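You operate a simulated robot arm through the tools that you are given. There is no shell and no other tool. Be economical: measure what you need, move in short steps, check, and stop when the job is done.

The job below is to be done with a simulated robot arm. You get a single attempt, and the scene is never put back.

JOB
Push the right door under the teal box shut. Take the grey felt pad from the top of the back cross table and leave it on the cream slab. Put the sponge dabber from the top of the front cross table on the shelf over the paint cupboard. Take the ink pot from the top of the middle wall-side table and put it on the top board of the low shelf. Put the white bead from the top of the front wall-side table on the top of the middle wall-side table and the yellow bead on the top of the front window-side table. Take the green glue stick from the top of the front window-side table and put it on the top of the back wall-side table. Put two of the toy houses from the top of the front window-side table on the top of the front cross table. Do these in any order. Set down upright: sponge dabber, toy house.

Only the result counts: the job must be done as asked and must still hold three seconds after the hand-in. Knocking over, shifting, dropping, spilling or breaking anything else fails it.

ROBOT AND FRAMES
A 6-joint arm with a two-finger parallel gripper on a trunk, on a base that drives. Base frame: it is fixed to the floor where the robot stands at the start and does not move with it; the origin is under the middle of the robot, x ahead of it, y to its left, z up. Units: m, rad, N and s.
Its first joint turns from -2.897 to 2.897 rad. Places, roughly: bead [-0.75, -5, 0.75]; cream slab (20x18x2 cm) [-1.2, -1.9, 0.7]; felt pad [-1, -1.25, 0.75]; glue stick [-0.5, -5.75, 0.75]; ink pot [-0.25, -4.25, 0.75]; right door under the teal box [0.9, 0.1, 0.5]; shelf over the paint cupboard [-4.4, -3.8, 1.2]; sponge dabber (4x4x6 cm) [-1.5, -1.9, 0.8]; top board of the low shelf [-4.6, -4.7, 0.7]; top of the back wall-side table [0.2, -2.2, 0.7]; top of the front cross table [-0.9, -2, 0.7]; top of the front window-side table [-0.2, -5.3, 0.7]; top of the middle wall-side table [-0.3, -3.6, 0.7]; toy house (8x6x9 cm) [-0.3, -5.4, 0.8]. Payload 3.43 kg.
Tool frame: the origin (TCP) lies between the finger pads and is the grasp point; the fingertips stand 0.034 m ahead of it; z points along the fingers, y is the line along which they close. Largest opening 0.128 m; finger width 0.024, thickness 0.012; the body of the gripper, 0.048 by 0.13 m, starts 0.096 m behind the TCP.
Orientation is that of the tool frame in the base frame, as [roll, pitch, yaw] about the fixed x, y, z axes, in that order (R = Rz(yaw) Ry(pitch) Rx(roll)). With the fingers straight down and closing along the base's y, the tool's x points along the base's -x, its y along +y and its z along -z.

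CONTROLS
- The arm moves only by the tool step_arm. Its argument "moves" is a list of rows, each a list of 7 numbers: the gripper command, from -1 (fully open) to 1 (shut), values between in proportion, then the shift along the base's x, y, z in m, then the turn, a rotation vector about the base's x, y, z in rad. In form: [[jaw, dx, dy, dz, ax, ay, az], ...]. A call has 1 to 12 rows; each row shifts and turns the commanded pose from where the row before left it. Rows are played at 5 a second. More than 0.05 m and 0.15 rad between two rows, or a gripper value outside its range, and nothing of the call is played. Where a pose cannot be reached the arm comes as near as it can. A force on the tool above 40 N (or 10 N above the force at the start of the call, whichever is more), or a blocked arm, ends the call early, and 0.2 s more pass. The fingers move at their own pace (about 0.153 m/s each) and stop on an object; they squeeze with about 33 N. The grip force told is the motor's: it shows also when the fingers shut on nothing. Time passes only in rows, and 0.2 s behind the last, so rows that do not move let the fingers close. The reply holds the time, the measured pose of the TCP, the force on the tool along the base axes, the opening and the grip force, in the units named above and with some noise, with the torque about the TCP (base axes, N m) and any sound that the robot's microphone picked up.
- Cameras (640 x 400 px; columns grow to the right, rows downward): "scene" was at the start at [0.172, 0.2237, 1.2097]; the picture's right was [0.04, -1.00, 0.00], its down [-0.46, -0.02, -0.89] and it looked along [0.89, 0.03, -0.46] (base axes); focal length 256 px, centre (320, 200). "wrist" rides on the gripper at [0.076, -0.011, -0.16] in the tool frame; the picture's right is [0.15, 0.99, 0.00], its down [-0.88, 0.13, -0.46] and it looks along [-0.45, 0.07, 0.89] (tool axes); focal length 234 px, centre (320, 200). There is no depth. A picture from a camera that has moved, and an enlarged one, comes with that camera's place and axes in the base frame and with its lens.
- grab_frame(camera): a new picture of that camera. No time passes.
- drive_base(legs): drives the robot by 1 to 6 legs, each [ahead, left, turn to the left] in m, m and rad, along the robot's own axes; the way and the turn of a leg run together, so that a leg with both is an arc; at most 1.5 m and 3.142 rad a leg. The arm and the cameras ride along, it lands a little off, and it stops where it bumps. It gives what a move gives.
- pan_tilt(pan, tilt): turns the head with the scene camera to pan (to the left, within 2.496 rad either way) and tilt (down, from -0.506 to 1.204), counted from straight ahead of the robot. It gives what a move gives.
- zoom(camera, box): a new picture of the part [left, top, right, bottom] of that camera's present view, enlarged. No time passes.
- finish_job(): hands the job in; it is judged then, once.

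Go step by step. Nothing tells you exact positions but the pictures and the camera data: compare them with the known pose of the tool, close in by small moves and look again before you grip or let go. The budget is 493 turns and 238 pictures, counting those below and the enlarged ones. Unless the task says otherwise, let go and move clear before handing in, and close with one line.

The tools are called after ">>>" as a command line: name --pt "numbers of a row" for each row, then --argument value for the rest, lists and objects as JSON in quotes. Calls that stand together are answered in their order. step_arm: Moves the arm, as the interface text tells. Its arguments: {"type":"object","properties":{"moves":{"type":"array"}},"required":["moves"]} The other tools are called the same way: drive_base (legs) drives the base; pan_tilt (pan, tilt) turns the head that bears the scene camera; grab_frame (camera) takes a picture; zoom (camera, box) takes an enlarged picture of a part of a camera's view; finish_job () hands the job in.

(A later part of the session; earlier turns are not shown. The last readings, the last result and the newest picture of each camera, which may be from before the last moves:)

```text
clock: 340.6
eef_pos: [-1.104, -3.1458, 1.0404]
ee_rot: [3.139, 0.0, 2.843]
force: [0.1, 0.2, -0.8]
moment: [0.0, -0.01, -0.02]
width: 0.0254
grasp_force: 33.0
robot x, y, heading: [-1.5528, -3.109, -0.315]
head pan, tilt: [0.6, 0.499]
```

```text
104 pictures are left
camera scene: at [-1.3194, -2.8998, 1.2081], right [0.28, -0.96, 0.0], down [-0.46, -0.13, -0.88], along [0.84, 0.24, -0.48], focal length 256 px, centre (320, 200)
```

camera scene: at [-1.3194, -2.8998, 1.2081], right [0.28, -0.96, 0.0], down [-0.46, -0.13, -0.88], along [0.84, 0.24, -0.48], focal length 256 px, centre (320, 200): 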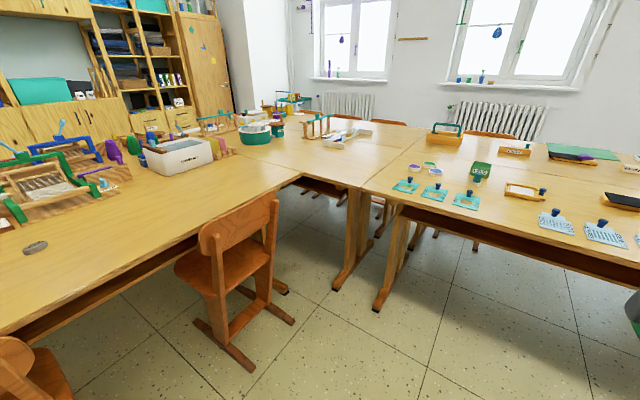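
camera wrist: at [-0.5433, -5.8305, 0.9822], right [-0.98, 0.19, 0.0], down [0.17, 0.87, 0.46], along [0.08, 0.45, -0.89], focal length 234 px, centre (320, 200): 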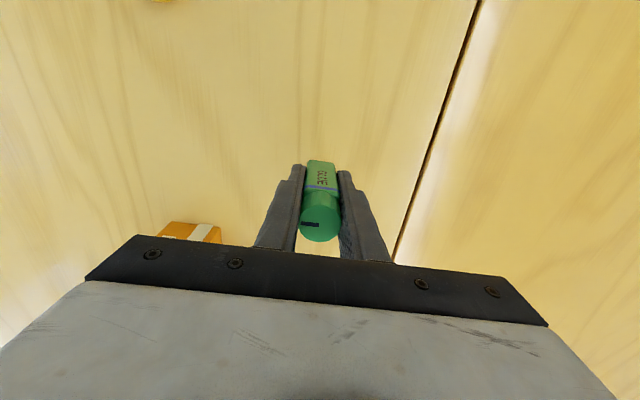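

The back wall-side table has bare top near the inner corner, around (-0.08,-2.64). I'll drive up to the corner.

>>> drive_base --legs '[[0, 0, -0.04], [0, 0.36, 0], [0.5, 0, 0]]'

>>> pan_tilt --pan 0.5 --tilt 0.6

>>> grab_frame --camera "scene"

```text
clock: 345.9
eef_pos: [-0.513, -3.0133, 1.0401]
ee_rot: [3.14, -0.001, 2.796]
force: [-0.1, -0.7, 0.6]
moment: [0.02, 0.01, 0.01]
width: 0.0252
grasp_force: 32.8
robot x, y, heading: [-0.9588, -2.9569, -0.364]
head pan, tilt: [0.6, 0.499]
```

```text
clock: 346.5
eef_pos: [-0.5135, -3.0133, 1.0403]
ee_rot: [3.141, 0.0, 2.793]
force: [0.6, -0.3, 0.2]
moment: [0.0, -0.02, 0.01]
width: 0.0256
grasp_force: 33.0
robot x, y, heading: [-0.9604, -2.9514, -0.371]
head pan, tilt: [0.499, 0.6]
```

```text
103 pictures are left
camera scene: at [-0.7165, -2.7662, 1.1991], right [0.13, -0.99, 0.0], down [-0.56, -0.07, -0.83], along [0.82, 0.11, -0.56], focal length 256 px, centre (320, 200)
```

scene: 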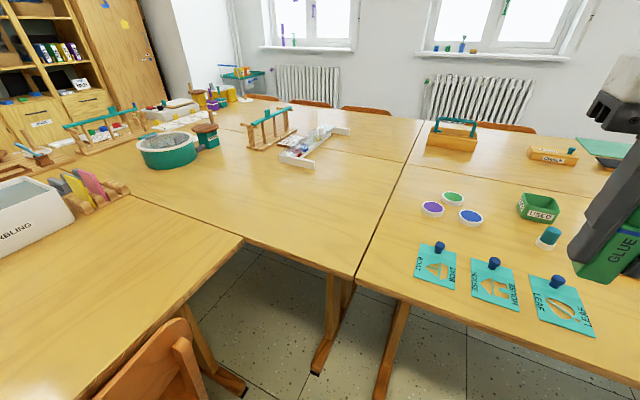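

The spot is free. I'll move there and lower.

>>> step_arm --pt "1 0.0361 0.0311 -0.0115 0 0 0" --pt "1 0.0361 0.0311 -0.0115 0 0 0" --pt "1 0.0361 0.0311 -0.0115 0 0 0" --pt "1 0.0361 0.0311 -0.0115 0 0 0" --pt "1 0.0361 0.0311 -0.0115 0 0 0" --pt "1 0.0361 0.0311 -0.0115 0 0 0" --pt "1 0.0361 0.0311 -0.0115 0 0 0" --pt "1 0.0361 0.0311 -0.0115 0 0 0" --pt "1 0.0361 0.0311 -0.0115 0 0 0" --pt "1 0.0361 0.0311 -0.0115 0 0 0" --pt "1 0.0361 0.0311 -0.0115 0 0 0" --pt "1 0.0361 0.0311 -0.0115 0 0 0"

>>> grab_frame --camera "wrist"

>>> grab_frame --camera "scene"

```text
clock: 349.1
eef_pos: [-0.0782, -2.6413, 0.9025]
ee_rot: [3.137, -0.001, 2.793]
force: [-0.1, -0.3, 1.4]
moment: [0.07, -0.08, 0.02]
width: 0.0255
grasp_force: 33.7
robot x, y, heading: [-0.9561, -2.9546, -0.367]
head pan, tilt: [0.499, 0.6]
```

```text
102 pictures are left
camera wrist: at [-0.1533, -2.626, 1.0643], right [0.2, 0.98, 0.0], down [0.87, -0.18, 0.46], along [0.45, -0.09, -0.89], focal length 234 px, centre (320, 200)
```

wrist: 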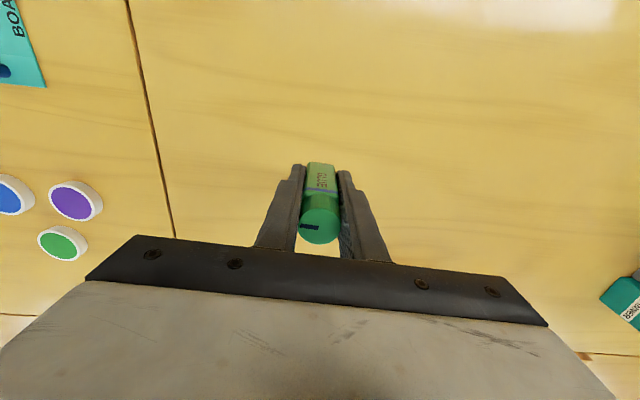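

```text
101 pictures are left
camera scene: at [-0.7168, -2.7666, 1.1992], right [0.13, -0.99, 0.0], down [-0.56, -0.07, -0.83], along [0.82, 0.11, -0.56], focal length 256 px, centre (320, 200)
```

scene: 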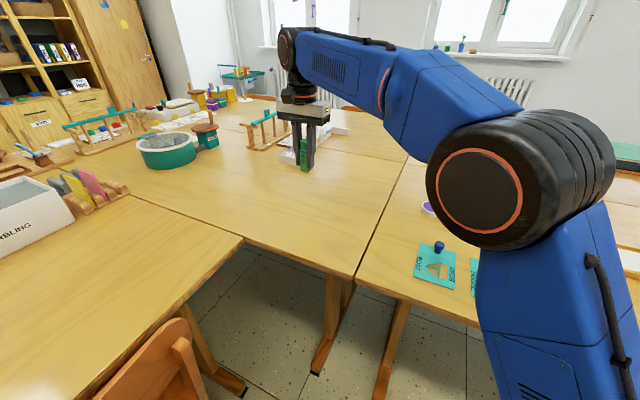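

>>> step_arm --pt "1 0 0 -0.045 0 0 0" --pt "1 0 0 -0.045 0 0 0" --pt "1 0 0 -0.014 0 0 0" --pt "1 0 0 -0.004 0 0 0" --pt "1 0 0 -0.002 0 0 0"

>>> step_arm --pt "1 0 0 -0.002 0 0 0" --pt "0.5 0 0 0 0 0 0" --pt "0.3 0 0 0 0 0 0" --pt "0.3 0 0 0.04 0 0 0" --pt "0.3 0 0 0.05 0 0 0" --pt "0.3 0 0 0.03 0 0 0"

>>> grab_frame --camera "wrist"

```text
clock: 350.3
eef_pos: [-0.0782, -2.6406, 0.7927]
ee_rot: [3.138, 0.0, 2.795]
force: [-0.6, 0.0, 0.0]
moment: [0.0, -0.01, 0.03]
width: 0.0252
grasp_force: 33.2
robot x, y, heading: [-0.9592, -2.9541, -0.365]
head pan, tilt: [0.499, 0.6]
```

```text
clock: 351.7
eef_pos: [-0.0787, -2.6392, 0.9114]
ee_rot: [3.141, 0.0, 2.793]
force: [0.4, 0.5, 0.1]
moment: [0.01, -0.02, -0.03]
width: 0.0445
grasp_force: 0.0
robot x, y, heading: [-0.9582, -2.9546, -0.362]
head pan, tilt: [0.499, 0.6]
```

```text
100 pictures are left
camera wrist: at [-0.1537, -2.6251, 1.0712], right [0.2, 0.98, 0.0], down [0.87, -0.18, 0.46], along [0.45, -0.09, -0.89], focal length 234 px, centre (320, 200)
```

wrist: 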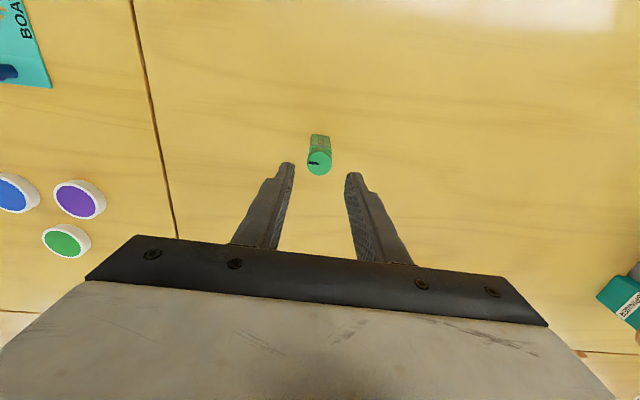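

The glue stick stands on the back wall-side table. I'll retract and go back for the first house; the front cross table can be served from this same stance.

>>> step_arm --pt "0 -0.0361 -0.0311 0.0115 0 0 0" --pt "0 -0.0361 -0.0311 0.0115 0 0 0" --pt "0 -0.0361 -0.0311 0.0115 0 0 0" --pt "0 -0.0361 -0.0311 0.0115 0 0 0" --pt "0 -0.0361 -0.0311 0.0115 0 0 0" --pt "0 -0.0361 -0.0311 0.0115 0 0 0" --pt "0 -0.0361 -0.0311 0.0115 0 0 0" --pt "0 -0.0361 -0.0311 0.0115 0 0 0" --pt "0 -0.0361 -0.0311 0.0115 0 0 0" --pt "0 -0.0361 -0.0311 0.0115 0 0 0" --pt "0 -0.0361 -0.0311 0.01 0 0 0" --pt "0 -0.0361 -0.0311 0.01 0 0 0"

>>> drive_base --legs '[[-0.45, 0, 0], [0, -1.05, 0], [0, -1.05, 0], [0, -1.03, 0]]'

```text
clock: 354.3
eef_pos: [-0.5134, -3.0131, 1.0431]
ee_rot: [3.14, -0.002, 2.797]
force: [0.2, 1.0, -0.9]
moment: [0.0, 0.07, -0.02]
width: 0.0641
grasp_force: 0.0
robot x, y, heading: [-0.9572, -2.9536, -0.368]
head pan, tilt: [0.499, 0.6]
```

```text
clock: 372.2
eef_pos: [-2.0887, -5.7962, 1.0428]
ee_rot: [3.14, -0.001, 2.788]
force: [-0.4, -0.6, 0.0]
moment: [0.04, -0.02, 0.02]
width: 0.0639
grasp_force: 0.0
robot x, y, heading: [-2.5335, -5.7329, -0.379]
head pan, tilt: [0.499, 0.6]
```

>>> drive_base --legs '[[0, 0, 0.02], [1.0, 0, 0], [0, -0.25, 0], [0.77, 0, 0], [0, 0, 1.571], [0.2, 0, 0]]'

>>> pan_tilt --pan -0.2 --tilt 0.6

>>> grab_frame --camera "scene"

>>> grab_frame --camera "wrist"

```text
clock: 387.9
eef_pos: [-0.8362, -5.9151, 1.0437]
ee_rot: [3.14, -0.001, -1.865]
force: [0.1, -0.4, 0.0]
moment: [-0.02, -0.01, 0.01]
width: 0.0641
grasp_force: 0.0
robot x, y, heading: [-0.8749, -6.3608, 1.256]
head pan, tilt: [0.499, 0.6]
```

```text
clock: 389.0
eef_pos: [-0.8363, -5.9149, 1.0432]
ee_rot: [3.138, 0.0, -1.867]
force: [0.0, 0.1, 0.2]
moment: [-0.02, -0.02, 0.04]
width: 0.0639
grasp_force: 0.0
robot x, y, heading: [-0.8681, -6.3618, 1.255]
head pan, tilt: [-0.201, 0.6]
```

```text
99 pictures are left
camera scene: at [-1.0114, -6.1399, 1.1991], right [0.87, -0.49, 0.0], down [-0.28, -0.49, -0.83], along [0.41, 0.72, -0.56], focal length 256 px, centre (320, 200)
```

scene: 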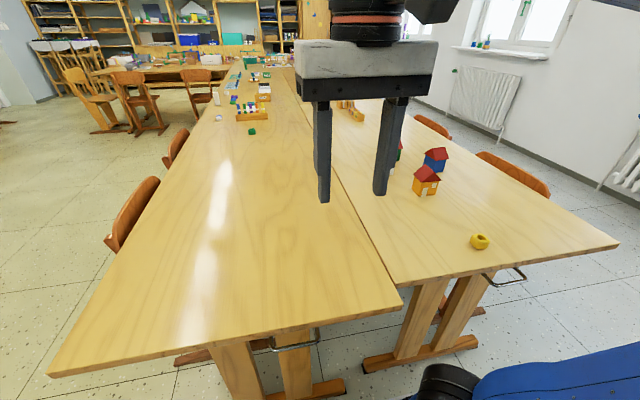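

```text
98 pictures are left
camera wrist: at [-0.8464, -5.99, 1.2043], right [-0.99, 0.15, 0.0], down [0.13, 0.88, 0.46], along [0.06, 0.45, -0.89], focal length 234 px, centre (320, 200)
```

wrist: 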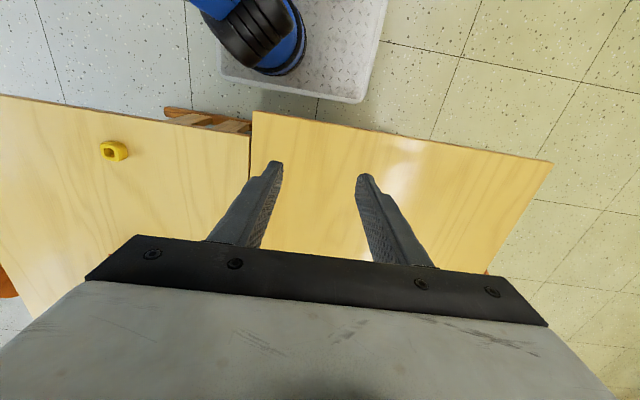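

>>> zoom --camera "scene" --box '[370, 120, 490, 220]'

```text
4.00 times, centred on (430, 170) of scene
camera zoom: at [-1.0114, -6.1399, 1.1991], right [0.87, -0.49, 0.0], down [-0.28, -0.49, -0.83], along [0.41, 0.72, -0.56], focal length 1024 px, centre (-120, 320)
```

zoom: 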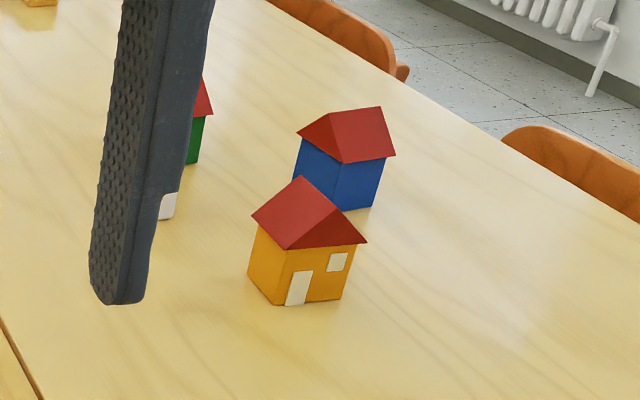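

The orange house sits with its door face toward me, centred at about (-0.344,-5.674). I'll grip it gable to gable, so I turn the gripper about 90° while moving over it.

>>> step_arm --pt "-0.3 0.041 0.0201 -0.01 0 0 0.1312" --pt "-0.3 0.041 0.0201 -0.01 0 0 0.1312" --pt "-0.3 0.041 0.0201 -0.01 0 0 0.1312" --pt "-0.3 0.041 0.0201 -0.01 0 0 0.1312" --pt "-0.3 0.041 0.0201 -0.01 0 0 0.1312" --pt "-0.3 0.041 0.0201 -0.01 0 0 0.1312" --pt "-0.3 0.041 0.0201 -0.01 0 0 0.1312" --pt "-0.3 0.041 0.0201 -0.01 0 0 0.1312" --pt "-0.3 0.041 0.0201 -0.01 0 0 0.1312" --pt "-0.3 0.041 0.0201 -0.01 0 0 0.1312" --pt "-0.3 0.041 0.0201 -0.01 0 0 0.1312" --pt "-0.3 0.041 0.0201 -0.01 0 0 0.1312"

>>> grab_frame --camera "wrist"

>>> grab_frame --camera "scene"

```text
clock: 391.6
eef_pos: [-0.3408, -5.6729, 0.9241]
ee_rot: [-3.141, -0.002, -0.288]
force: [-0.5, 0.0, 0.6]
moment: [0.05, -0.06, 0.0]
width: 0.0832
grasp_force: 0.0
robot x, y, heading: [-0.8716, -6.3606, 1.259]
head pan, tilt: [-0.201, 0.6]
```

```text
96 pictures are left
camera wrist: at [-0.266, -5.683, 1.0854], right [-0.14, -0.99, 0.0], down [-0.88, 0.13, 0.45], along [-0.45, 0.06, -0.89], focal length 234 px, centre (320, 200)
```

wrist: 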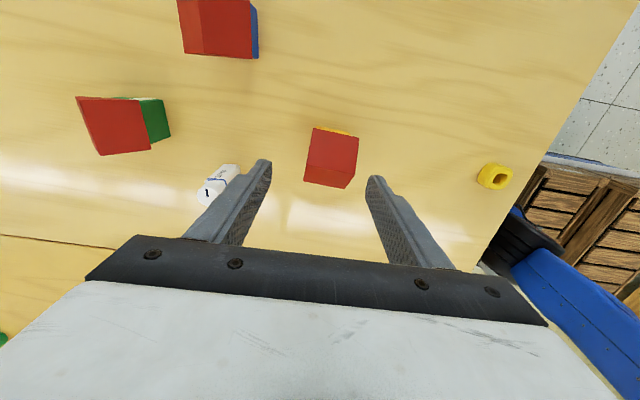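

```text
95 pictures are left
camera scene: at [-1.0117, -6.1403, 1.1991], right [0.87, -0.49, 0.0], down [-0.28, -0.49, -0.83], along [0.41, 0.72, -0.56], focal length 256 px, centre (320, 200)
```

scene: 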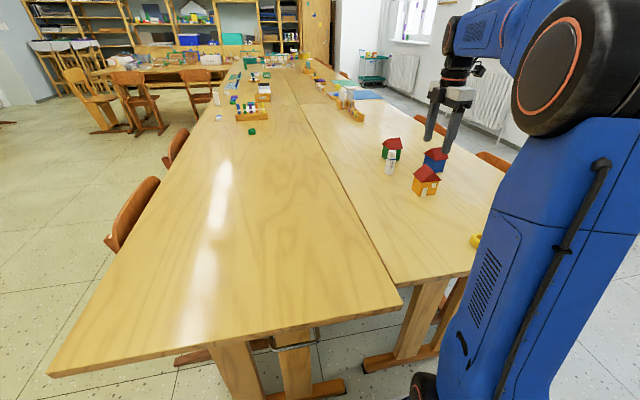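

I'll correct the yaw by -0.056 and shift about 1.5 cm, then come down part way and look again.

>>> step_arm --pt "-0.55 -0.013 -0.009 -0.02 0 0 -0.056" --pt "-0.55 0 0 -0.02 0 0 0"

>>> grab_frame --camera "wrist"

>>> zoom --camera "scene" --box '[370, 110, 490, 220]'

```text
clock: 392.2
eef_pos: [-0.3561, -5.6826, 0.8837]
ee_rot: [3.139, 0.0, -0.348]
force: [0.1, -0.7, -0.3]
moment: [-0.01, 0.04, -0.01]
width: 0.099
grasp_force: 0.0
robot x, y, heading: [-0.8693, -6.363, 1.258]
head pan, tilt: [-0.201, 0.6]
```

```text
94 pictures are left
camera wrist: at [-0.2798, -5.6972, 1.0449], right [-0.2, -0.98, 0.0], down [-0.87, 0.18, 0.46], along [-0.45, 0.09, -0.89], focal length 234 px, centre (320, 200)
```

wrist: 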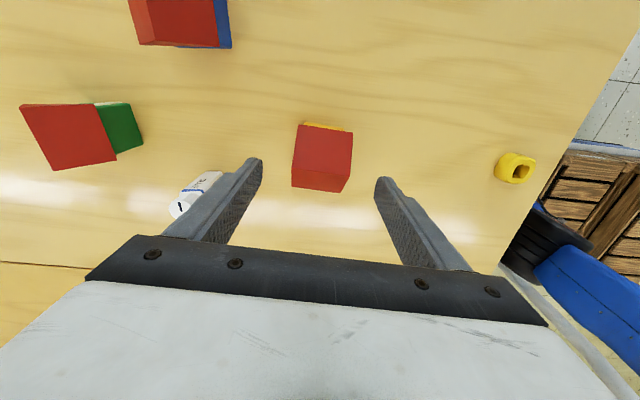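

```text
3.64 times, centred on (430, 165) of scene
camera zoom: at [-1.0112, -6.1398, 1.1991], right [0.87, -0.49, 0.0], down [-0.28, -0.49, -0.83], along [0.41, 0.72, -0.56], focal length 931 px, centre (-80, 327)
```

zoom: 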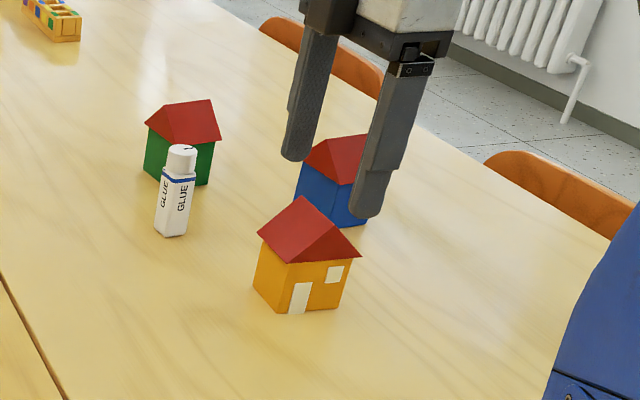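

Aligned and centred. I'll descend and grip.

>>> step_arm --pt "-0.55 -0.001 -0.002 -0.04 0 0 -0.03" --pt "-0.55 0 0 -0.04 0 0 0" --pt "-0.55 0 0 -0.015 0 0 0"

>>> zoom --camera "scene" --box '[370, 110, 490, 220]'

>>> grab_frame --camera "wrist"

```text
clock: 393.0
eef_pos: [-0.3577, -5.6835, 0.7877]
ee_rot: [3.14, 0.0, -0.377]
force: [0.5, -0.4, -0.3]
moment: [0.02, -0.01, 0.03]
width: 0.099
grasp_force: 0.1
robot x, y, heading: [-0.8713, -6.3612, 1.254]
head pan, tilt: [-0.201, 0.6]
```

```text
3.64 times, centred on (430, 165) of scene
camera zoom: at [-1.0113, -6.1399, 1.1991], right [0.87, -0.49, 0.0], down [-0.28, -0.49, -0.83], along [0.41, 0.72, -0.56], focal length 931 px, centre (-80, 327)
```

zoom: 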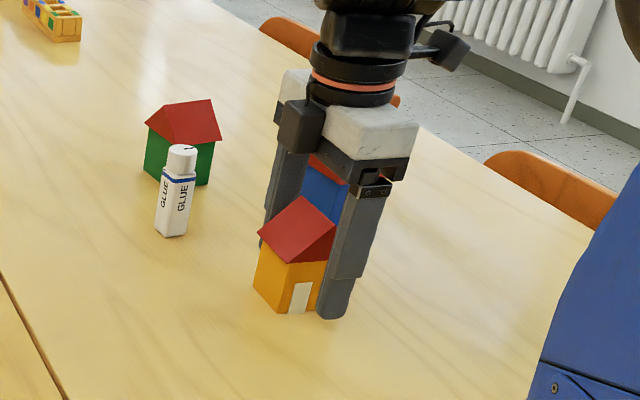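

```text
91 pictures are left
camera wrist: at [-0.2835, -5.7001, 0.9495], right [-0.23, -0.97, 0.0], down [-0.87, 0.2, 0.46], along [-0.44, 0.1, -0.89], focal length 234 px, centre (320, 200)
```

wrist: 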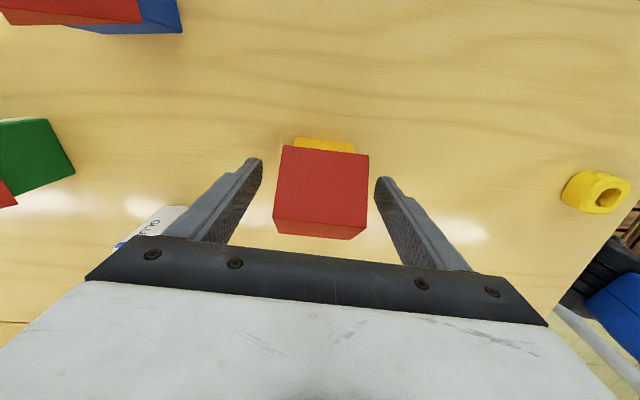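

>>> step_arm --pt "1 0 0 0 0 0 0" --pt "1 0 0 0 0 0 0" --pt "1 0 0 0 0 0 0" --pt "1 0 0 0.03 0 0 0"

>>> zoom --camera "scene" --box '[370, 110, 490, 220]'

>>> grab_frame --camera "wrist"

```text
clock: 394.0
eef_pos: [-0.3584, -5.6841, 0.8197]
ee_rot: [3.139, 0.0, -0.377]
force: [0.3, -0.2, -1.6]
moment: [-0.01, 0.01, 0.02]
width: 0.0571
grasp_force: 32.7
robot x, y, heading: [-0.8726, -6.3623, 1.252]
head pan, tilt: [-0.201, 0.6]
```

```text
3.64 times, centred on (430, 165) of scene
camera zoom: at [-1.0112, -6.1398, 1.199], right [0.87, -0.49, 0.0], down [-0.28, -0.49, -0.82], along [0.41, 0.72, -0.57], focal length 931 px, centre (-80, 327)
```

zoom: 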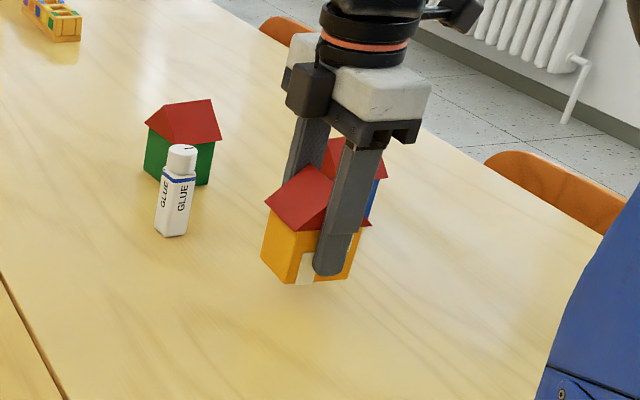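

```text
89 pictures are left
camera wrist: at [-0.2836, -5.7003, 0.9801], right [-0.23, -0.97, 0.0], down [-0.87, 0.2, 0.46], along [-0.44, 0.1, -0.89], focal length 234 px, centre (320, 200)
```

wrist: 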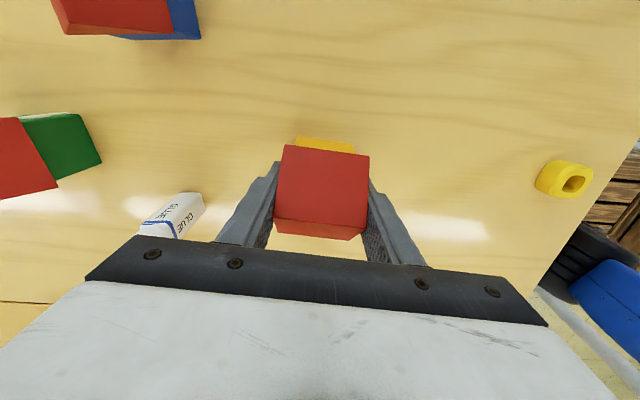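

The house is held level. I'll lift, return to carry pose and drive back to the inner corner.

>>> step_arm --pt "1 0 0 0.045 0 0 0" --pt "1 0 0 0.045 0 0 0" --pt "1 0 0 0.045 0 0 0" --pt "1 0 0 0.045 0 0 0"

>>> step_arm --pt "1 -0.041 -0.0201 0.004 0 0 -0.124" --pt "1 -0.041 -0.0201 0.004 0 0 -0.124" --pt "1 -0.041 -0.0201 0.004 0 0 -0.124" --pt "1 -0.041 -0.0201 0.004 0 0 -0.124" --pt "1 -0.041 -0.0201 0.004 0 0 -0.124" --pt "1 -0.041 -0.0201 0.004 0 0 -0.124" --pt "1 -0.041 -0.0201 0.004 0 0 -0.124" --pt "1 -0.041 -0.0201 0.004 0 0 -0.124" --pt "1 -0.041 -0.0201 0.004 0 0 -0.124" --pt "1 -0.041 -0.0201 0.004 0 0 -0.124" --pt "1 -0.041 -0.0201 0.004 0 0 -0.124" --pt "1 -0.041 -0.0201 0 0 0 -0.124"

>>> drive_base --legs '[[0, 0, -0.042], [-0.24, 0, 0], [0, 0, -1.571], [0, 0.27, 0], [-1.0, 0, 0], [-0.75, 0, 0]]'

```text
clock: 395.0
eef_pos: [-0.3583, -5.6833, 0.9979]
ee_rot: [3.139, 0.002, -0.376]
force: [0.8, -0.1, -0.5]
moment: [-0.04, 0.04, 0.0]
width: 0.0571
grasp_force: 33.0
robot x, y, heading: [-0.872, -6.3618, 1.259]
head pan, tilt: [-0.201, 0.6]
```

```text
clock: 397.6
eef_pos: [-0.85, -5.9219, 1.0433]
ee_rot: [3.14, 0.001, -1.863]
force: [-0.1, -0.1, -1.2]
moment: [0.03, -0.02, -0.03]
width: 0.057
grasp_force: 33.5
robot x, y, heading: [-0.8718, -6.3626, 1.255]
head pan, tilt: [-0.201, 0.6]
```

```text
clock: 413.5
eef_pos: [-2.0707, -5.7661, 1.0418]
ee_rot: [3.139, 0.0, 2.795]
force: [0.6, 0.1, -1.4]
moment: [0.0, 0.02, 0.01]
width: 0.057
grasp_force: 32.7
robot x, y, heading: [-2.5112, -5.7185, -0.368]
head pan, tilt: [-0.201, 0.6]
```

>>> drive_base --legs '[[0, 0, 0.005], [0, 1.05, 0], [0, 1.05, 0], [0, 1.03, 0]]'

>>> pan_tilt --pan 1.0 --tilt 0.6

>>> grab_frame --camera "scene"

```text
clock: 429.0
eef_pos: [-0.9871, -2.8625, 1.0424]
ee_rot: [3.139, 0.001, 2.808]
force: [0.2, 0.2, -0.7]
moment: [-0.02, 0.01, 0.0]
width: 0.0572
grasp_force: 33.2
robot x, y, heading: [-1.422, -2.8263, -0.352]
head pan, tilt: [-0.201, 0.6]
```

```text
clock: 430.4
eef_pos: [-0.9866, -2.8634, 1.0431]
ee_rot: [3.14, 0.0, 2.808]
force: [0.4, 0.9, 0.0]
moment: [-0.04, -0.03, 0.02]
width: 0.0571
grasp_force: 33.1
robot x, y, heading: [-1.4239, -2.8243, -0.347]
head pan, tilt: [1.0, 0.6]
```

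```text
88 pictures are left
camera scene: at [-1.2023, -2.5918, 1.1991], right [0.6, -0.8, 0.0], down [-0.45, -0.34, -0.83], along [0.66, 0.49, -0.56], focal length 256 px, centre (320, 200)
```

scene: 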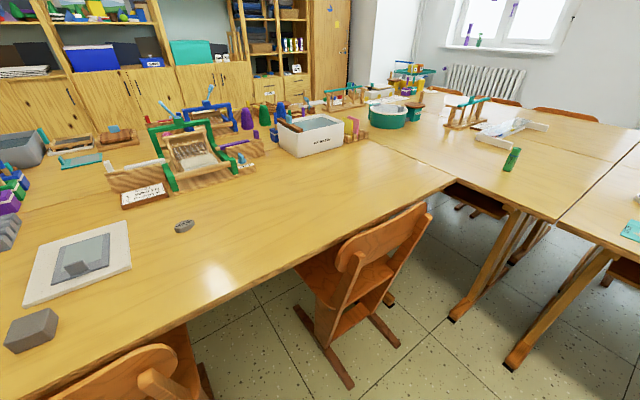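

The front cross table has plenty of bare top. I'll shift closer.

>>> drive_base --legs '[[0, 0.08, 0], [0.25, 0, 0]]'

```text
clock: 432.9
eef_pos: [-0.7288, -2.873, 1.043]
ee_rot: [3.14, -0.001, 2.809]
force: [0.5, 0.4, 0.2]
moment: [-0.02, -0.02, 0.01]
width: 0.0572
grasp_force: 33.0
robot x, y, heading: [-1.1658, -2.8345, -0.357]
head pan, tilt: [1.0, 0.6]
```

>>> step_arm --pt "1 0.018 0.0422 0 0 0 0" --pt "1 0.018 0.0422 0 0 0 0" --pt "1 0.018 0.0422 0 0 0 0" --pt "1 0.018 0.0422 0 0 0 0" --pt "1 0.018 0.0422 -0.01 0 0 0" --pt "1 0.018 0.0422 -0.012 0 0 0" --pt "1 0.018 0.0422 -0.015 0 0 0" --pt "1 0.018 0.0422 -0.015 0 0 0" --pt "1 0.018 0.0422 -0.017 0 0 0" --pt "1 0.018 0.0422 -0.017 0 0 0" --pt "1 0.018 0.0422 -0.017 0 0 0" --pt "1 0.018 0.0422 -0.017 0 0 0"

>>> grab_frame --camera "scene"

>>> grab_frame --camera "wrist"

```text
clock: 435.4
eef_pos: [-0.5134, -2.3698, 0.9229]
ee_rot: [3.139, 0.0, 2.808]
force: [-0.2, -0.9, 0.5]
moment: [0.06, -0.02, 0.0]
width: 0.057
grasp_force: 33.1
robot x, y, heading: [-1.1682, -2.835, -0.355]
head pan, tilt: [1.0, 0.6]
```

```text
87 pictures are left
camera scene: at [-0.944, -2.6031, 1.1991], right [0.6, -0.8, 0.0], down [-0.45, -0.34, -0.83], along [0.66, 0.5, -0.56], focal length 256 px, centre (320, 200)
```

scene: 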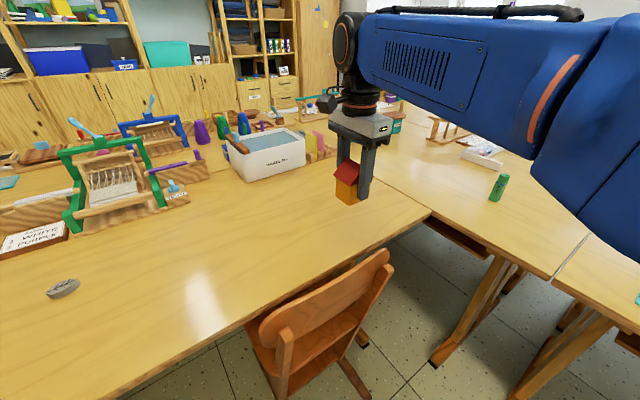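

```text
86 pictures are left
camera wrist: at [-0.5892, -2.3558, 1.0838], right [0.18, 0.98, 0.0], down [0.87, -0.17, 0.46], along [0.45, -0.08, -0.89], focal length 234 px, centre (320, 200)
```

wrist: 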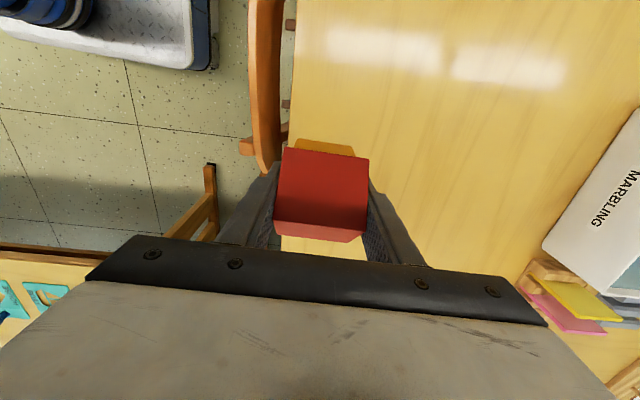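

>>> step_arm --pt "1 0.013 0.035 -0.02 0 0 0" --pt "1 0.013 0.035 -0.02 0 0 0" --pt "1 0 0 -0.04 0 0 0" --pt "1 0 0 -0.03 0 0 0" --pt "1 0 0 -0.012 0 0 0"

>>> grab_frame --camera "wrist"

>>> zoom --camera "scene" --box '[290, 100, 450, 240]'

```text
clock: 436.6
eef_pos: [-0.4863, -2.2972, 0.7993]
ee_rot: [3.14, 0.0, 2.81]
force: [0.2, 0.1, -1.5]
moment: [0.0, -0.02, 0.02]
width: 0.0569
grasp_force: 32.9
robot x, y, heading: [-1.1643, -2.8345, -0.357]
head pan, tilt: [1.0, 0.6]
```

```text
85 pictures are left
camera wrist: at [-0.561, -2.2838, 0.9607], right [0.18, 0.98, 0.0], down [0.87, -0.17, 0.46], along [0.45, -0.08, -0.89], focal length 234 px, centre (320, 200)
```

wrist: 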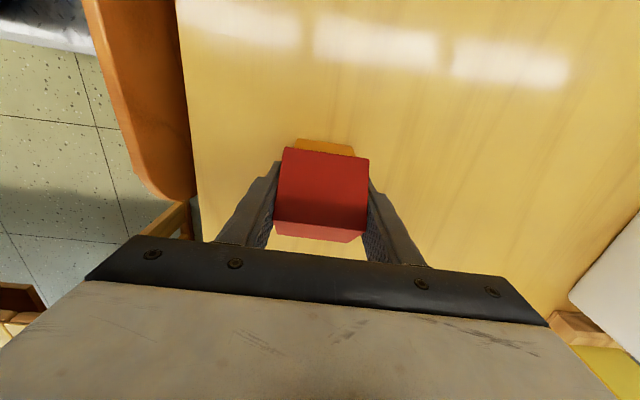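

```text
2.86 times, centred on (370, 170) of scene
camera zoom: at [-0.9439, -2.6025, 1.199], right [0.6, -0.8, 0.0], down [-0.45, -0.34, -0.82], along [0.66, 0.5, -0.57], focal length 732 px, centre (177, 286)
```

zoom: 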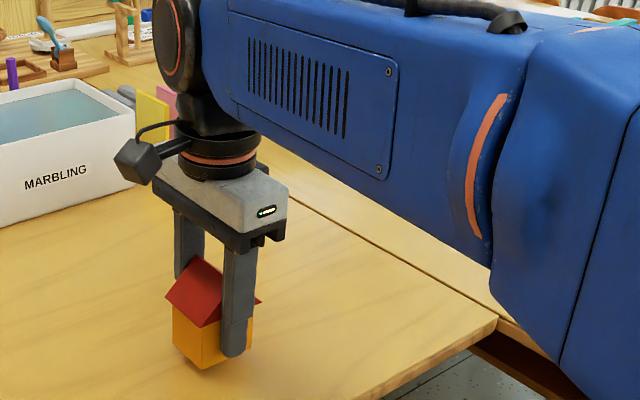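

>>> step_arm --pt "1 0 0 -0.007 0 0 0" --pt "1 0 0 -0.003 0 0 0" --pt "1 0 0 -0.002 0 0 0"

>>> step_arm --pt "0.0 0 0 0 0 0 0" --pt "-0.2 0 0 0 0 0 0" --pt "-0.3 0 0 0.04 0 0 0" --pt "-0.3 0 0 0.05 0 0 0" --pt "-0.3 0 0 0.04 0 0 0"

>>> grab_frame --camera "wrist"

>>> zoom --camera "scene" --box '[290, 100, 450, 240]'

```text
clock: 437.4
eef_pos: [-0.4869, -2.2981, 0.7886]
ee_rot: [3.14, 0.001, 2.808]
force: [0.1, 0.9, -1.7]
moment: [-0.01, 0.02, 0.01]
width: 0.0573
grasp_force: 33.4
robot x, y, heading: [-1.1687, -2.8342, -0.361]
head pan, tilt: [1.0, 0.6]
```

```text
clock: 438.6
eef_pos: [-0.4843, -2.2969, 0.9192]
ee_rot: [3.14, 0.0, 2.81]
force: [0.0, 0.3, -1.0]
moment: [0.02, 0.02, 0.0]
width: 0.083
grasp_force: 0.0
robot x, y, heading: [-1.1685, -2.8333, -0.357]
head pan, tilt: [1.0, 0.6]
```

```text
83 pictures are left
camera wrist: at [-0.5592, -2.2823, 1.0807], right [0.18, 0.98, 0.0], down [0.87, -0.17, 0.46], along [0.45, -0.08, -0.89], focal length 234 px, centre (320, 200)
```

wrist: 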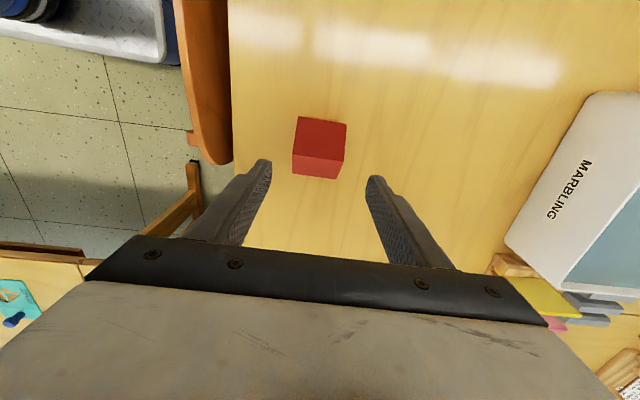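

```text
2.86 times, centred on (370, 170) of scene
camera zoom: at [-0.9438, -2.6025, 1.199], right [0.6, -0.8, 0.0], down [-0.45, -0.34, -0.82], along [0.66, 0.5, -0.57], focal length 732 px, centre (177, 286)
```

zoom: 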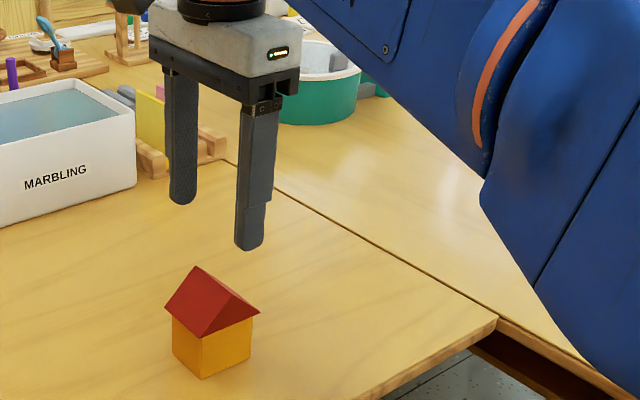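

The first house stands well. I'll retract and fetch the second.

>>> step_arm --pt "-0.3 0 0 0.04 0 0 0" --pt "0 -0.0188 -0.0443 0.007 0 0 0" --pt "0 -0.0188 -0.0443 0.007 0 0 0" --pt "0 -0.0188 -0.0443 0.007 0 0 0" --pt "0 -0.0188 -0.0443 0.007 0 0 0" --pt "0 -0.0188 -0.0443 0.007 0 0 0" --pt "0 -0.0188 -0.0443 0.007 0 0 0" --pt "0 -0.0188 -0.0443 0.007 0 0 0" --pt "0 -0.0188 -0.0443 0.007 0 0 0" --pt "0 -0.0188 -0.0443 0.007 0 0 0" --pt "0 -0.0188 -0.0443 0.007 0 0 0" --pt "0 -0.0188 -0.0443 0.007 0 0 0"

>>> step_arm --pt "0 -0.0188 -0.0443 0.007 0 0 0" --pt "0 -0.0188 -0.0443 0 0 0 0"

>>> drive_base --legs '[[-0.26, 0, 0], [0, -1.05, 0], [0, -1.05, 0], [0, -1.06, 0]]'

```text
clock: 441.2
eef_pos: [-0.6927, -2.783, 1.0356]
ee_rot: [3.138, -0.001, 2.811]
force: [1.1, 0.5, -0.8]
moment: [-0.05, 0.07, 0.03]
width: 0.0638
grasp_force: 0.1
robot x, y, heading: [-1.1638, -2.8344, -0.356]
head pan, tilt: [1.0, 0.6]
```

```text
clock: 441.9
eef_pos: [-0.731, -2.8725, 1.0423]
ee_rot: [3.139, -0.001, 2.81]
force: [1.0, 0.3, 0.4]
moment: [-0.02, 0.03, -0.02]
width: 0.0641
grasp_force: 0.1
robot x, y, heading: [-1.1671, -2.8353, -0.358]
head pan, tilt: [1.0, 0.6]
```

```text
clock: 458.6
eef_pos: [-2.0607, -5.7049, 1.0428]
ee_rot: [3.141, -0.001, 2.805]
force: [0.6, -0.1, 0.0]
moment: [0.01, -0.02, 0.03]
width: 0.0641
grasp_force: 0.0
robot x, y, heading: [-2.496, -5.6662, -0.359]
head pan, tilt: [1.0, 0.6]
```

>>> drive_base --legs '[[0, -0.06, 0], [1.0, 0, 0], [0, -0.26, 0], [0.8, 0, 0], [0, 0, 1.555], [0.24, 0, 0]]'

>>> pan_tilt --pan -0.3 --tilt 0.6

>>> grab_frame --camera "scene"

>>> zoom --camera "scene" --box '[320, 90, 480, 210]'

```text
clock: 474.8
eef_pos: [-0.7712, -5.9378, 1.0433]
ee_rot: [3.14, -0.002, -1.951]
force: [-0.8, 0.3, 0.6]
moment: [-0.04, -0.02, 0.02]
width: 0.0641
grasp_force: 0.0
robot x, y, heading: [-0.8294, -6.3717, 1.164]
head pan, tilt: [1.0, 0.6]
```

```text
clock: 476.3
eef_pos: [-0.7706, -5.9375, 1.0429]
ee_rot: [-3.141, 0.002, -1.952]
force: [0.4, -0.3, -0.6]
moment: [0.02, -0.01, -0.01]
width: 0.064
grasp_force: 0.1
robot x, y, heading: [-0.8279, -6.371, 1.168]
head pan, tilt: [-0.3, 0.6]
```

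```text
81 pictures are left
camera scene: at [-0.9428, -6.1442, 1.1991], right [0.76, -0.65, 0.0], down [-0.37, -0.43, -0.83], along [0.53, 0.63, -0.56], focal length 256 px, centre (320, 200)
```

scene: 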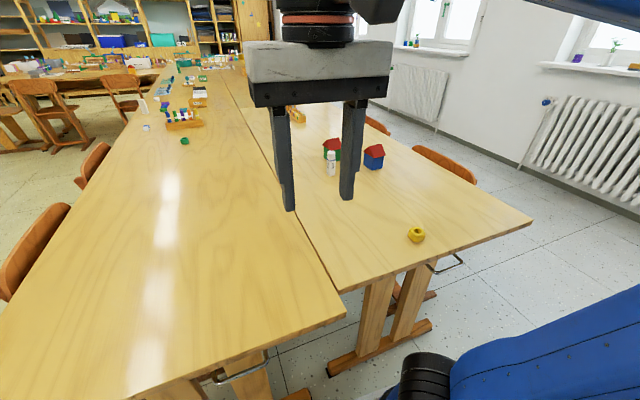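

```text
3.33 times, centred on (400, 150) of scene
camera zoom: at [-0.9428, -6.1442, 1.1991], right [0.76, -0.65, 0.0], down [-0.37, -0.43, -0.83], along [0.53, 0.63, -0.56], focal length 854 px, centre (53, 367)
```

zoom: 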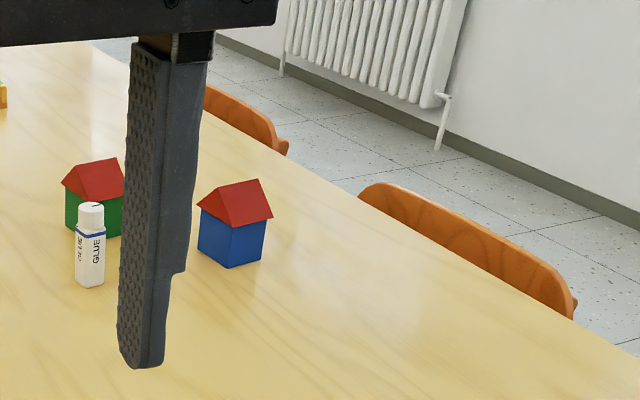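

The blue house is near (-0.196,-5.584) with its ridge across, so my present gripper heading already fits. I'll move over it.

>>> step_arm --pt "-0.55 0.041 0.0253 -0.005 0 0 0" --pt "-0.55 0.041 0.0253 -0.005 0 0 0" --pt "-0.55 0.041 0.0253 -0.008 0 0 0" --pt "-0.55 0.041 0.0253 -0.008 0 0 0" --pt "-0.55 0.041 0.0253 -0.008 0 0 0" --pt "-0.55 0.041 0.0253 -0.008 0 0 0" --pt "-0.55 0.041 0.0253 -0.008 0 0 0" --pt "-0.55 0.041 0.0253 -0.008 0 0 0" --pt "-0.55 0.041 0.0253 -0.008 0 0 0" --pt "-0.55 0.041 0.0253 -0.008 0 0 0" --pt "-0.55 0.041 0.0253 -0.008 0 0 0" --pt "-0.55 0.041 0.0253 -0.008 0 0 0"

>>> grab_frame --camera "wrist"

```text
clock: 478.9
eef_pos: [-0.2804, -5.6349, 0.9541]
ee_rot: [3.14, 0.002, -1.953]
force: [-0.7, -0.3, 1.3]
moment: [0.07, -0.04, 0.0]
width: 0.0991
grasp_force: 0.1
robot x, y, heading: [-0.8288, -6.3704, 1.172]
head pan, tilt: [-0.3, 0.6]
```

```text
79 pictures are left
camera wrist: at [-0.2965, -5.7086, 1.1146], right [-0.97, 0.23, 0.0], down [0.21, 0.86, 0.46], along [0.1, 0.45, -0.89], focal length 234 px, centre (320, 200)
```

wrist: 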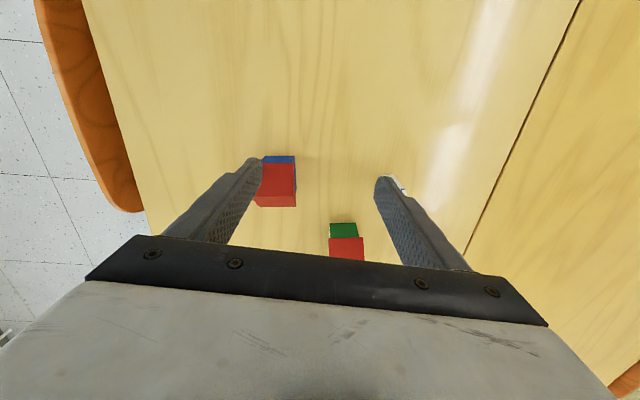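

>>> step_arm --pt "-0.55 0.04 0.0255 0 0 0 0" --pt "-0.55 0.04 0.0255 0 0 0 0" --pt "-0.55 0 0 -0.04 0 0 0"

>>> grab_frame --camera "wrist"

>>> grab_frame --camera "scene"

```text
clock: 479.7
eef_pos: [-0.1978, -5.5844, 0.9126]
ee_rot: [3.139, 0.001, -1.952]
force: [-0.2, -0.3, -0.2]
moment: [0.03, -0.04, 0.02]
width: 0.0993
grasp_force: 0.1
robot x, y, heading: [-0.8301, -6.3675, 1.167]
head pan, tilt: [-0.3, 0.6]
```

```text
78 pictures are left
camera wrist: at [-0.2153, -5.6586, 1.0738], right [-0.97, 0.23, 0.0], down [0.21, 0.87, 0.46], along [0.1, 0.44, -0.89], focal length 234 px, centre (320, 200)
```

wrist: 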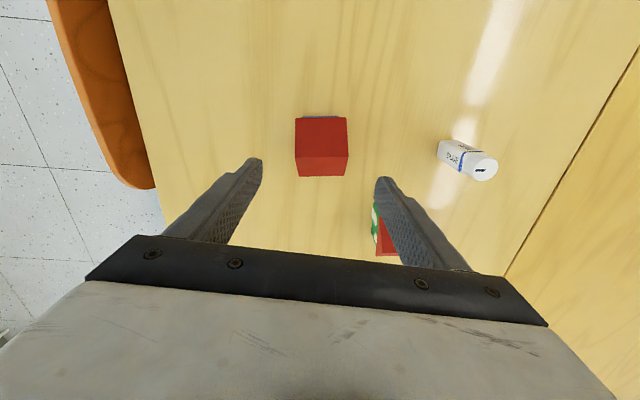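

```text
77 pictures are left
camera scene: at [-0.9428, -6.1443, 1.1991], right [0.76, -0.65, 0.0], down [-0.37, -0.43, -0.83], along [0.53, 0.63, -0.56], focal length 256 px, centre (320, 200)
```

scene: 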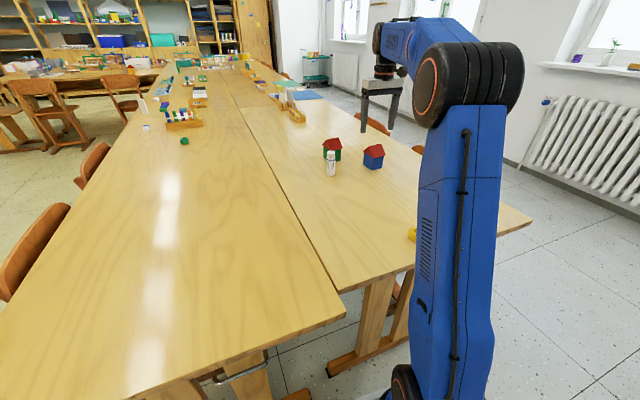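

The house is turned about 9.5° from my jaw. I'll rotate to match, then descend.

>>> step_arm --pt "-0.55 -0.003 -0.001 0 0 0 0.083" --pt "-0.55 0 0 -0.02 0 0 0.083" --pt "-0.55 0 0 -0.04 0 0 0"

>>> grab_frame --camera "wrist"

```text
clock: 480.5
eef_pos: [-0.2027, -5.5848, 0.8548]
ee_rot: [3.139, 0.001, -1.784]
force: [-0.8, -0.6, 0.7]
moment: [0.01, 0.0, 0.01]
width: 0.0991
grasp_force: 0.0
robot x, y, heading: [-0.8297, -6.3741, 1.169]
head pan, tilt: [-0.3, 0.6]
```

```text
76 pictures are left
camera wrist: at [-0.2069, -5.6597, 1.0149], right [-1.0, 0.07, 0.0], down [0.06, 0.89, 0.46], along [0.03, 0.46, -0.89], focal length 234 px, centre (320, 200)
```

wrist: 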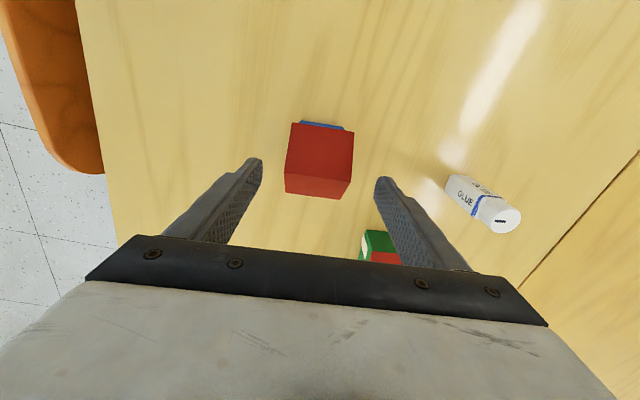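

>>> step_arm --pt "-0.55 0 0 -0.035 0 0 0" --pt "-0.55 0 0 -0.031 0 0 0" --pt "1 0 0 0 0 0 0" --pt "1 0 0 0 0 0 0" --pt "1 0 0 0 0 0 0" --pt "1 0 0 0.03 0 0 0"

>>> grab_frame --camera "wrist"

>>> zoom --camera "scene" --box '[300, 70, 460, 210]'

```text
clock: 481.9
eef_pos: [-0.2026, -5.5806, 0.8185]
ee_rot: [3.139, -0.002, -1.785]
force: [-0.9, 0.2, -0.9]
moment: [-0.01, 0.01, -0.05]
width: 0.057
grasp_force: 33.1
robot x, y, heading: [-0.8284, -6.3719, 1.167]
head pan, tilt: [-0.3, 0.6]
```

```text
75 pictures are left
camera wrist: at [-0.2068, -5.6575, 0.9787], right [-1.0, 0.07, 0.0], down [0.06, 0.89, 0.46], along [0.03, 0.45, -0.89], focal length 234 px, centre (320, 200)
```

wrist: 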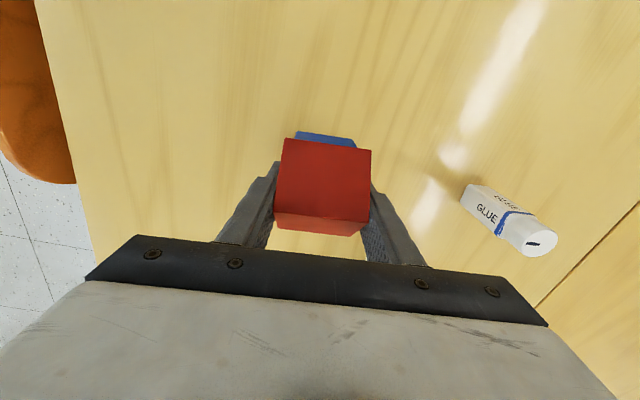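

```text
2.86 times, centred on (380, 140) of scene
camera zoom: at [-0.9427, -6.1441, 1.199], right [0.76, -0.65, 0.0], down [-0.37, -0.43, -0.82], along [0.53, 0.63, -0.57], focal length 732 px, centre (149, 371)
```

zoom: 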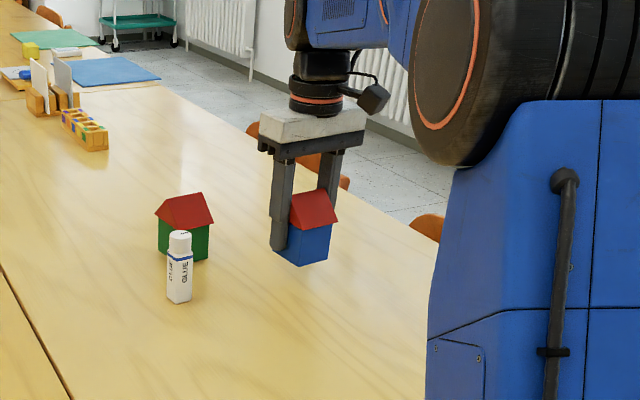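

Held level. Lifting and returning to carry pose, then the drive back.

>>> step_arm --pt "1 0 0 0.045 0 0 0" --pt "1 0 0 0.045 0 0 0" --pt "1 0 0 0.045 0 0 0" --pt "1 -0.0406 -0.0255 0.01 0 0 -0.012" --pt "1 -0.0406 -0.0255 0.01 0 0 -0.012" --pt "1 -0.0406 -0.0255 0.01 0 0 -0.012" --pt "1 -0.0406 -0.0255 0.01 0 0 -0.012" --pt "1 -0.0406 -0.0255 0.01 0 0 -0.012" --pt "1 -0.0406 -0.0255 0.01 0 0 -0.012" --pt "1 -0.0406 -0.0255 0.01 0 0 -0.012" --pt "1 -0.0406 -0.0255 0.01 0 0 -0.012" --pt "1 -0.0406 -0.0255 0.01 0 0 -0.012"

>>> step_arm --pt "1 -0.0406 -0.0255 0 0 0 -0.012" --pt "1 -0.0406 -0.0255 0 0 0 -0.012" --pt "1 -0.0406 -0.0255 0 0 0 -0.012" --pt "1 -0.0406 -0.0255 0 0 0 -0.012" --pt "1 -0.0406 -0.0255 0 0 0 -0.012"

>>> drive_base --legs '[[0, 0, 0.045], [-0.24, 0, 0], [0, 0, -1.571], [0, 0.27, 0], [-1.0, 0, 0], [-0.8, 0, 0]]'

```text
clock: 484.5
eef_pos: [-0.5694, -5.815, 1.0403]
ee_rot: [3.139, -0.001, -1.894]
force: [0.5, 0.7, -0.8]
moment: [-0.03, 0.01, -0.01]
width: 0.0573
grasp_force: 33.3
robot x, y, heading: [-0.8252, -6.3735, 1.164]
head pan, tilt: [-0.3, 0.6]
```

```text
clock: 485.7
eef_pos: [-0.7727, -5.9417, 1.0418]
ee_rot: [3.138, 0.0, -1.955]
force: [0.1, 0.9, 0.1]
moment: [0.0, 0.05, -0.05]
width: 0.057
grasp_force: 34.0
robot x, y, heading: [-0.8279, -6.3746, 1.171]
head pan, tilt: [-0.3, 0.6]
```

```text
clock: 502.0
eef_pos: [-2.0277, -5.6676, 1.0415]
ee_rot: [3.14, 0.0, 2.738]
force: [0.0, 0.7, -0.8]
moment: [0.0, -0.01, -0.01]
width: 0.0571
grasp_force: 33.0
robot x, y, heading: [-2.4587, -5.5998, -0.42]
head pan, tilt: [-0.3, 0.6]
```

>>> drive_base --legs '[[0, 0, 0.062], [0, 1.0, 0], [0, 1.0, 0], [0, 0.95, 0]]'

```text
clock: 516.9
eef_pos: [-1.0246, -2.864, 1.0414]
ee_rot: [3.14, 0.001, 2.83]
force: [0.1, 0.0, -1.1]
moment: [-0.02, 0.02, 0.03]
width: 0.0569
grasp_force: 33.3
robot x, y, heading: [-1.4572, -2.8387, -0.336]
head pan, tilt: [-0.3, 0.6]
```

>>> drive_base --legs '[[0, 0, -0.02], [0, 0.1, 0], [0.2, 0, 0]]'

>>> pan_tilt --pan 1.1 --tilt 0.6

>>> grab_frame --camera "scene"

```text
clock: 519.6
eef_pos: [-0.8034, -2.8483, 1.0426]
ee_rot: [3.139, 0.002, 2.812]
force: [0.2, -0.3, -1.1]
moment: [-0.02, 0.0, 0.0]
width: 0.0573
grasp_force: 32.4
robot x, y, heading: [-1.2348, -2.8151, -0.346]
head pan, tilt: [-0.3, 0.6]
```

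```text
clock: 521.1
eef_pos: [-0.8012, -2.8482, 1.0411]
ee_rot: [3.139, 0.001, 2.811]
force: [-1.1, 1.0, -0.7]
moment: [0.0, 0.0, 0.01]
width: 0.057
grasp_force: 33.6
robot x, y, heading: [-1.2343, -2.8148, -0.354]
head pan, tilt: [1.1, 0.6]
```

```text
73 pictures are left
camera scene: at [-1.0181, -2.5736, 1.1991], right [0.68, -0.73, 0.0], down [-0.41, -0.38, -0.83], along [0.6, 0.56, -0.56], focal length 256 px, centre (320, 200)
```

scene: 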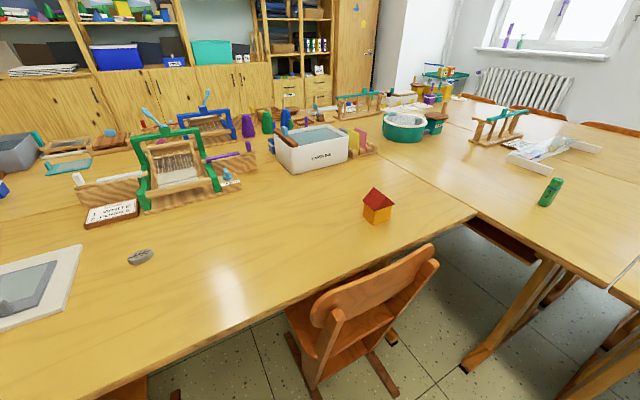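

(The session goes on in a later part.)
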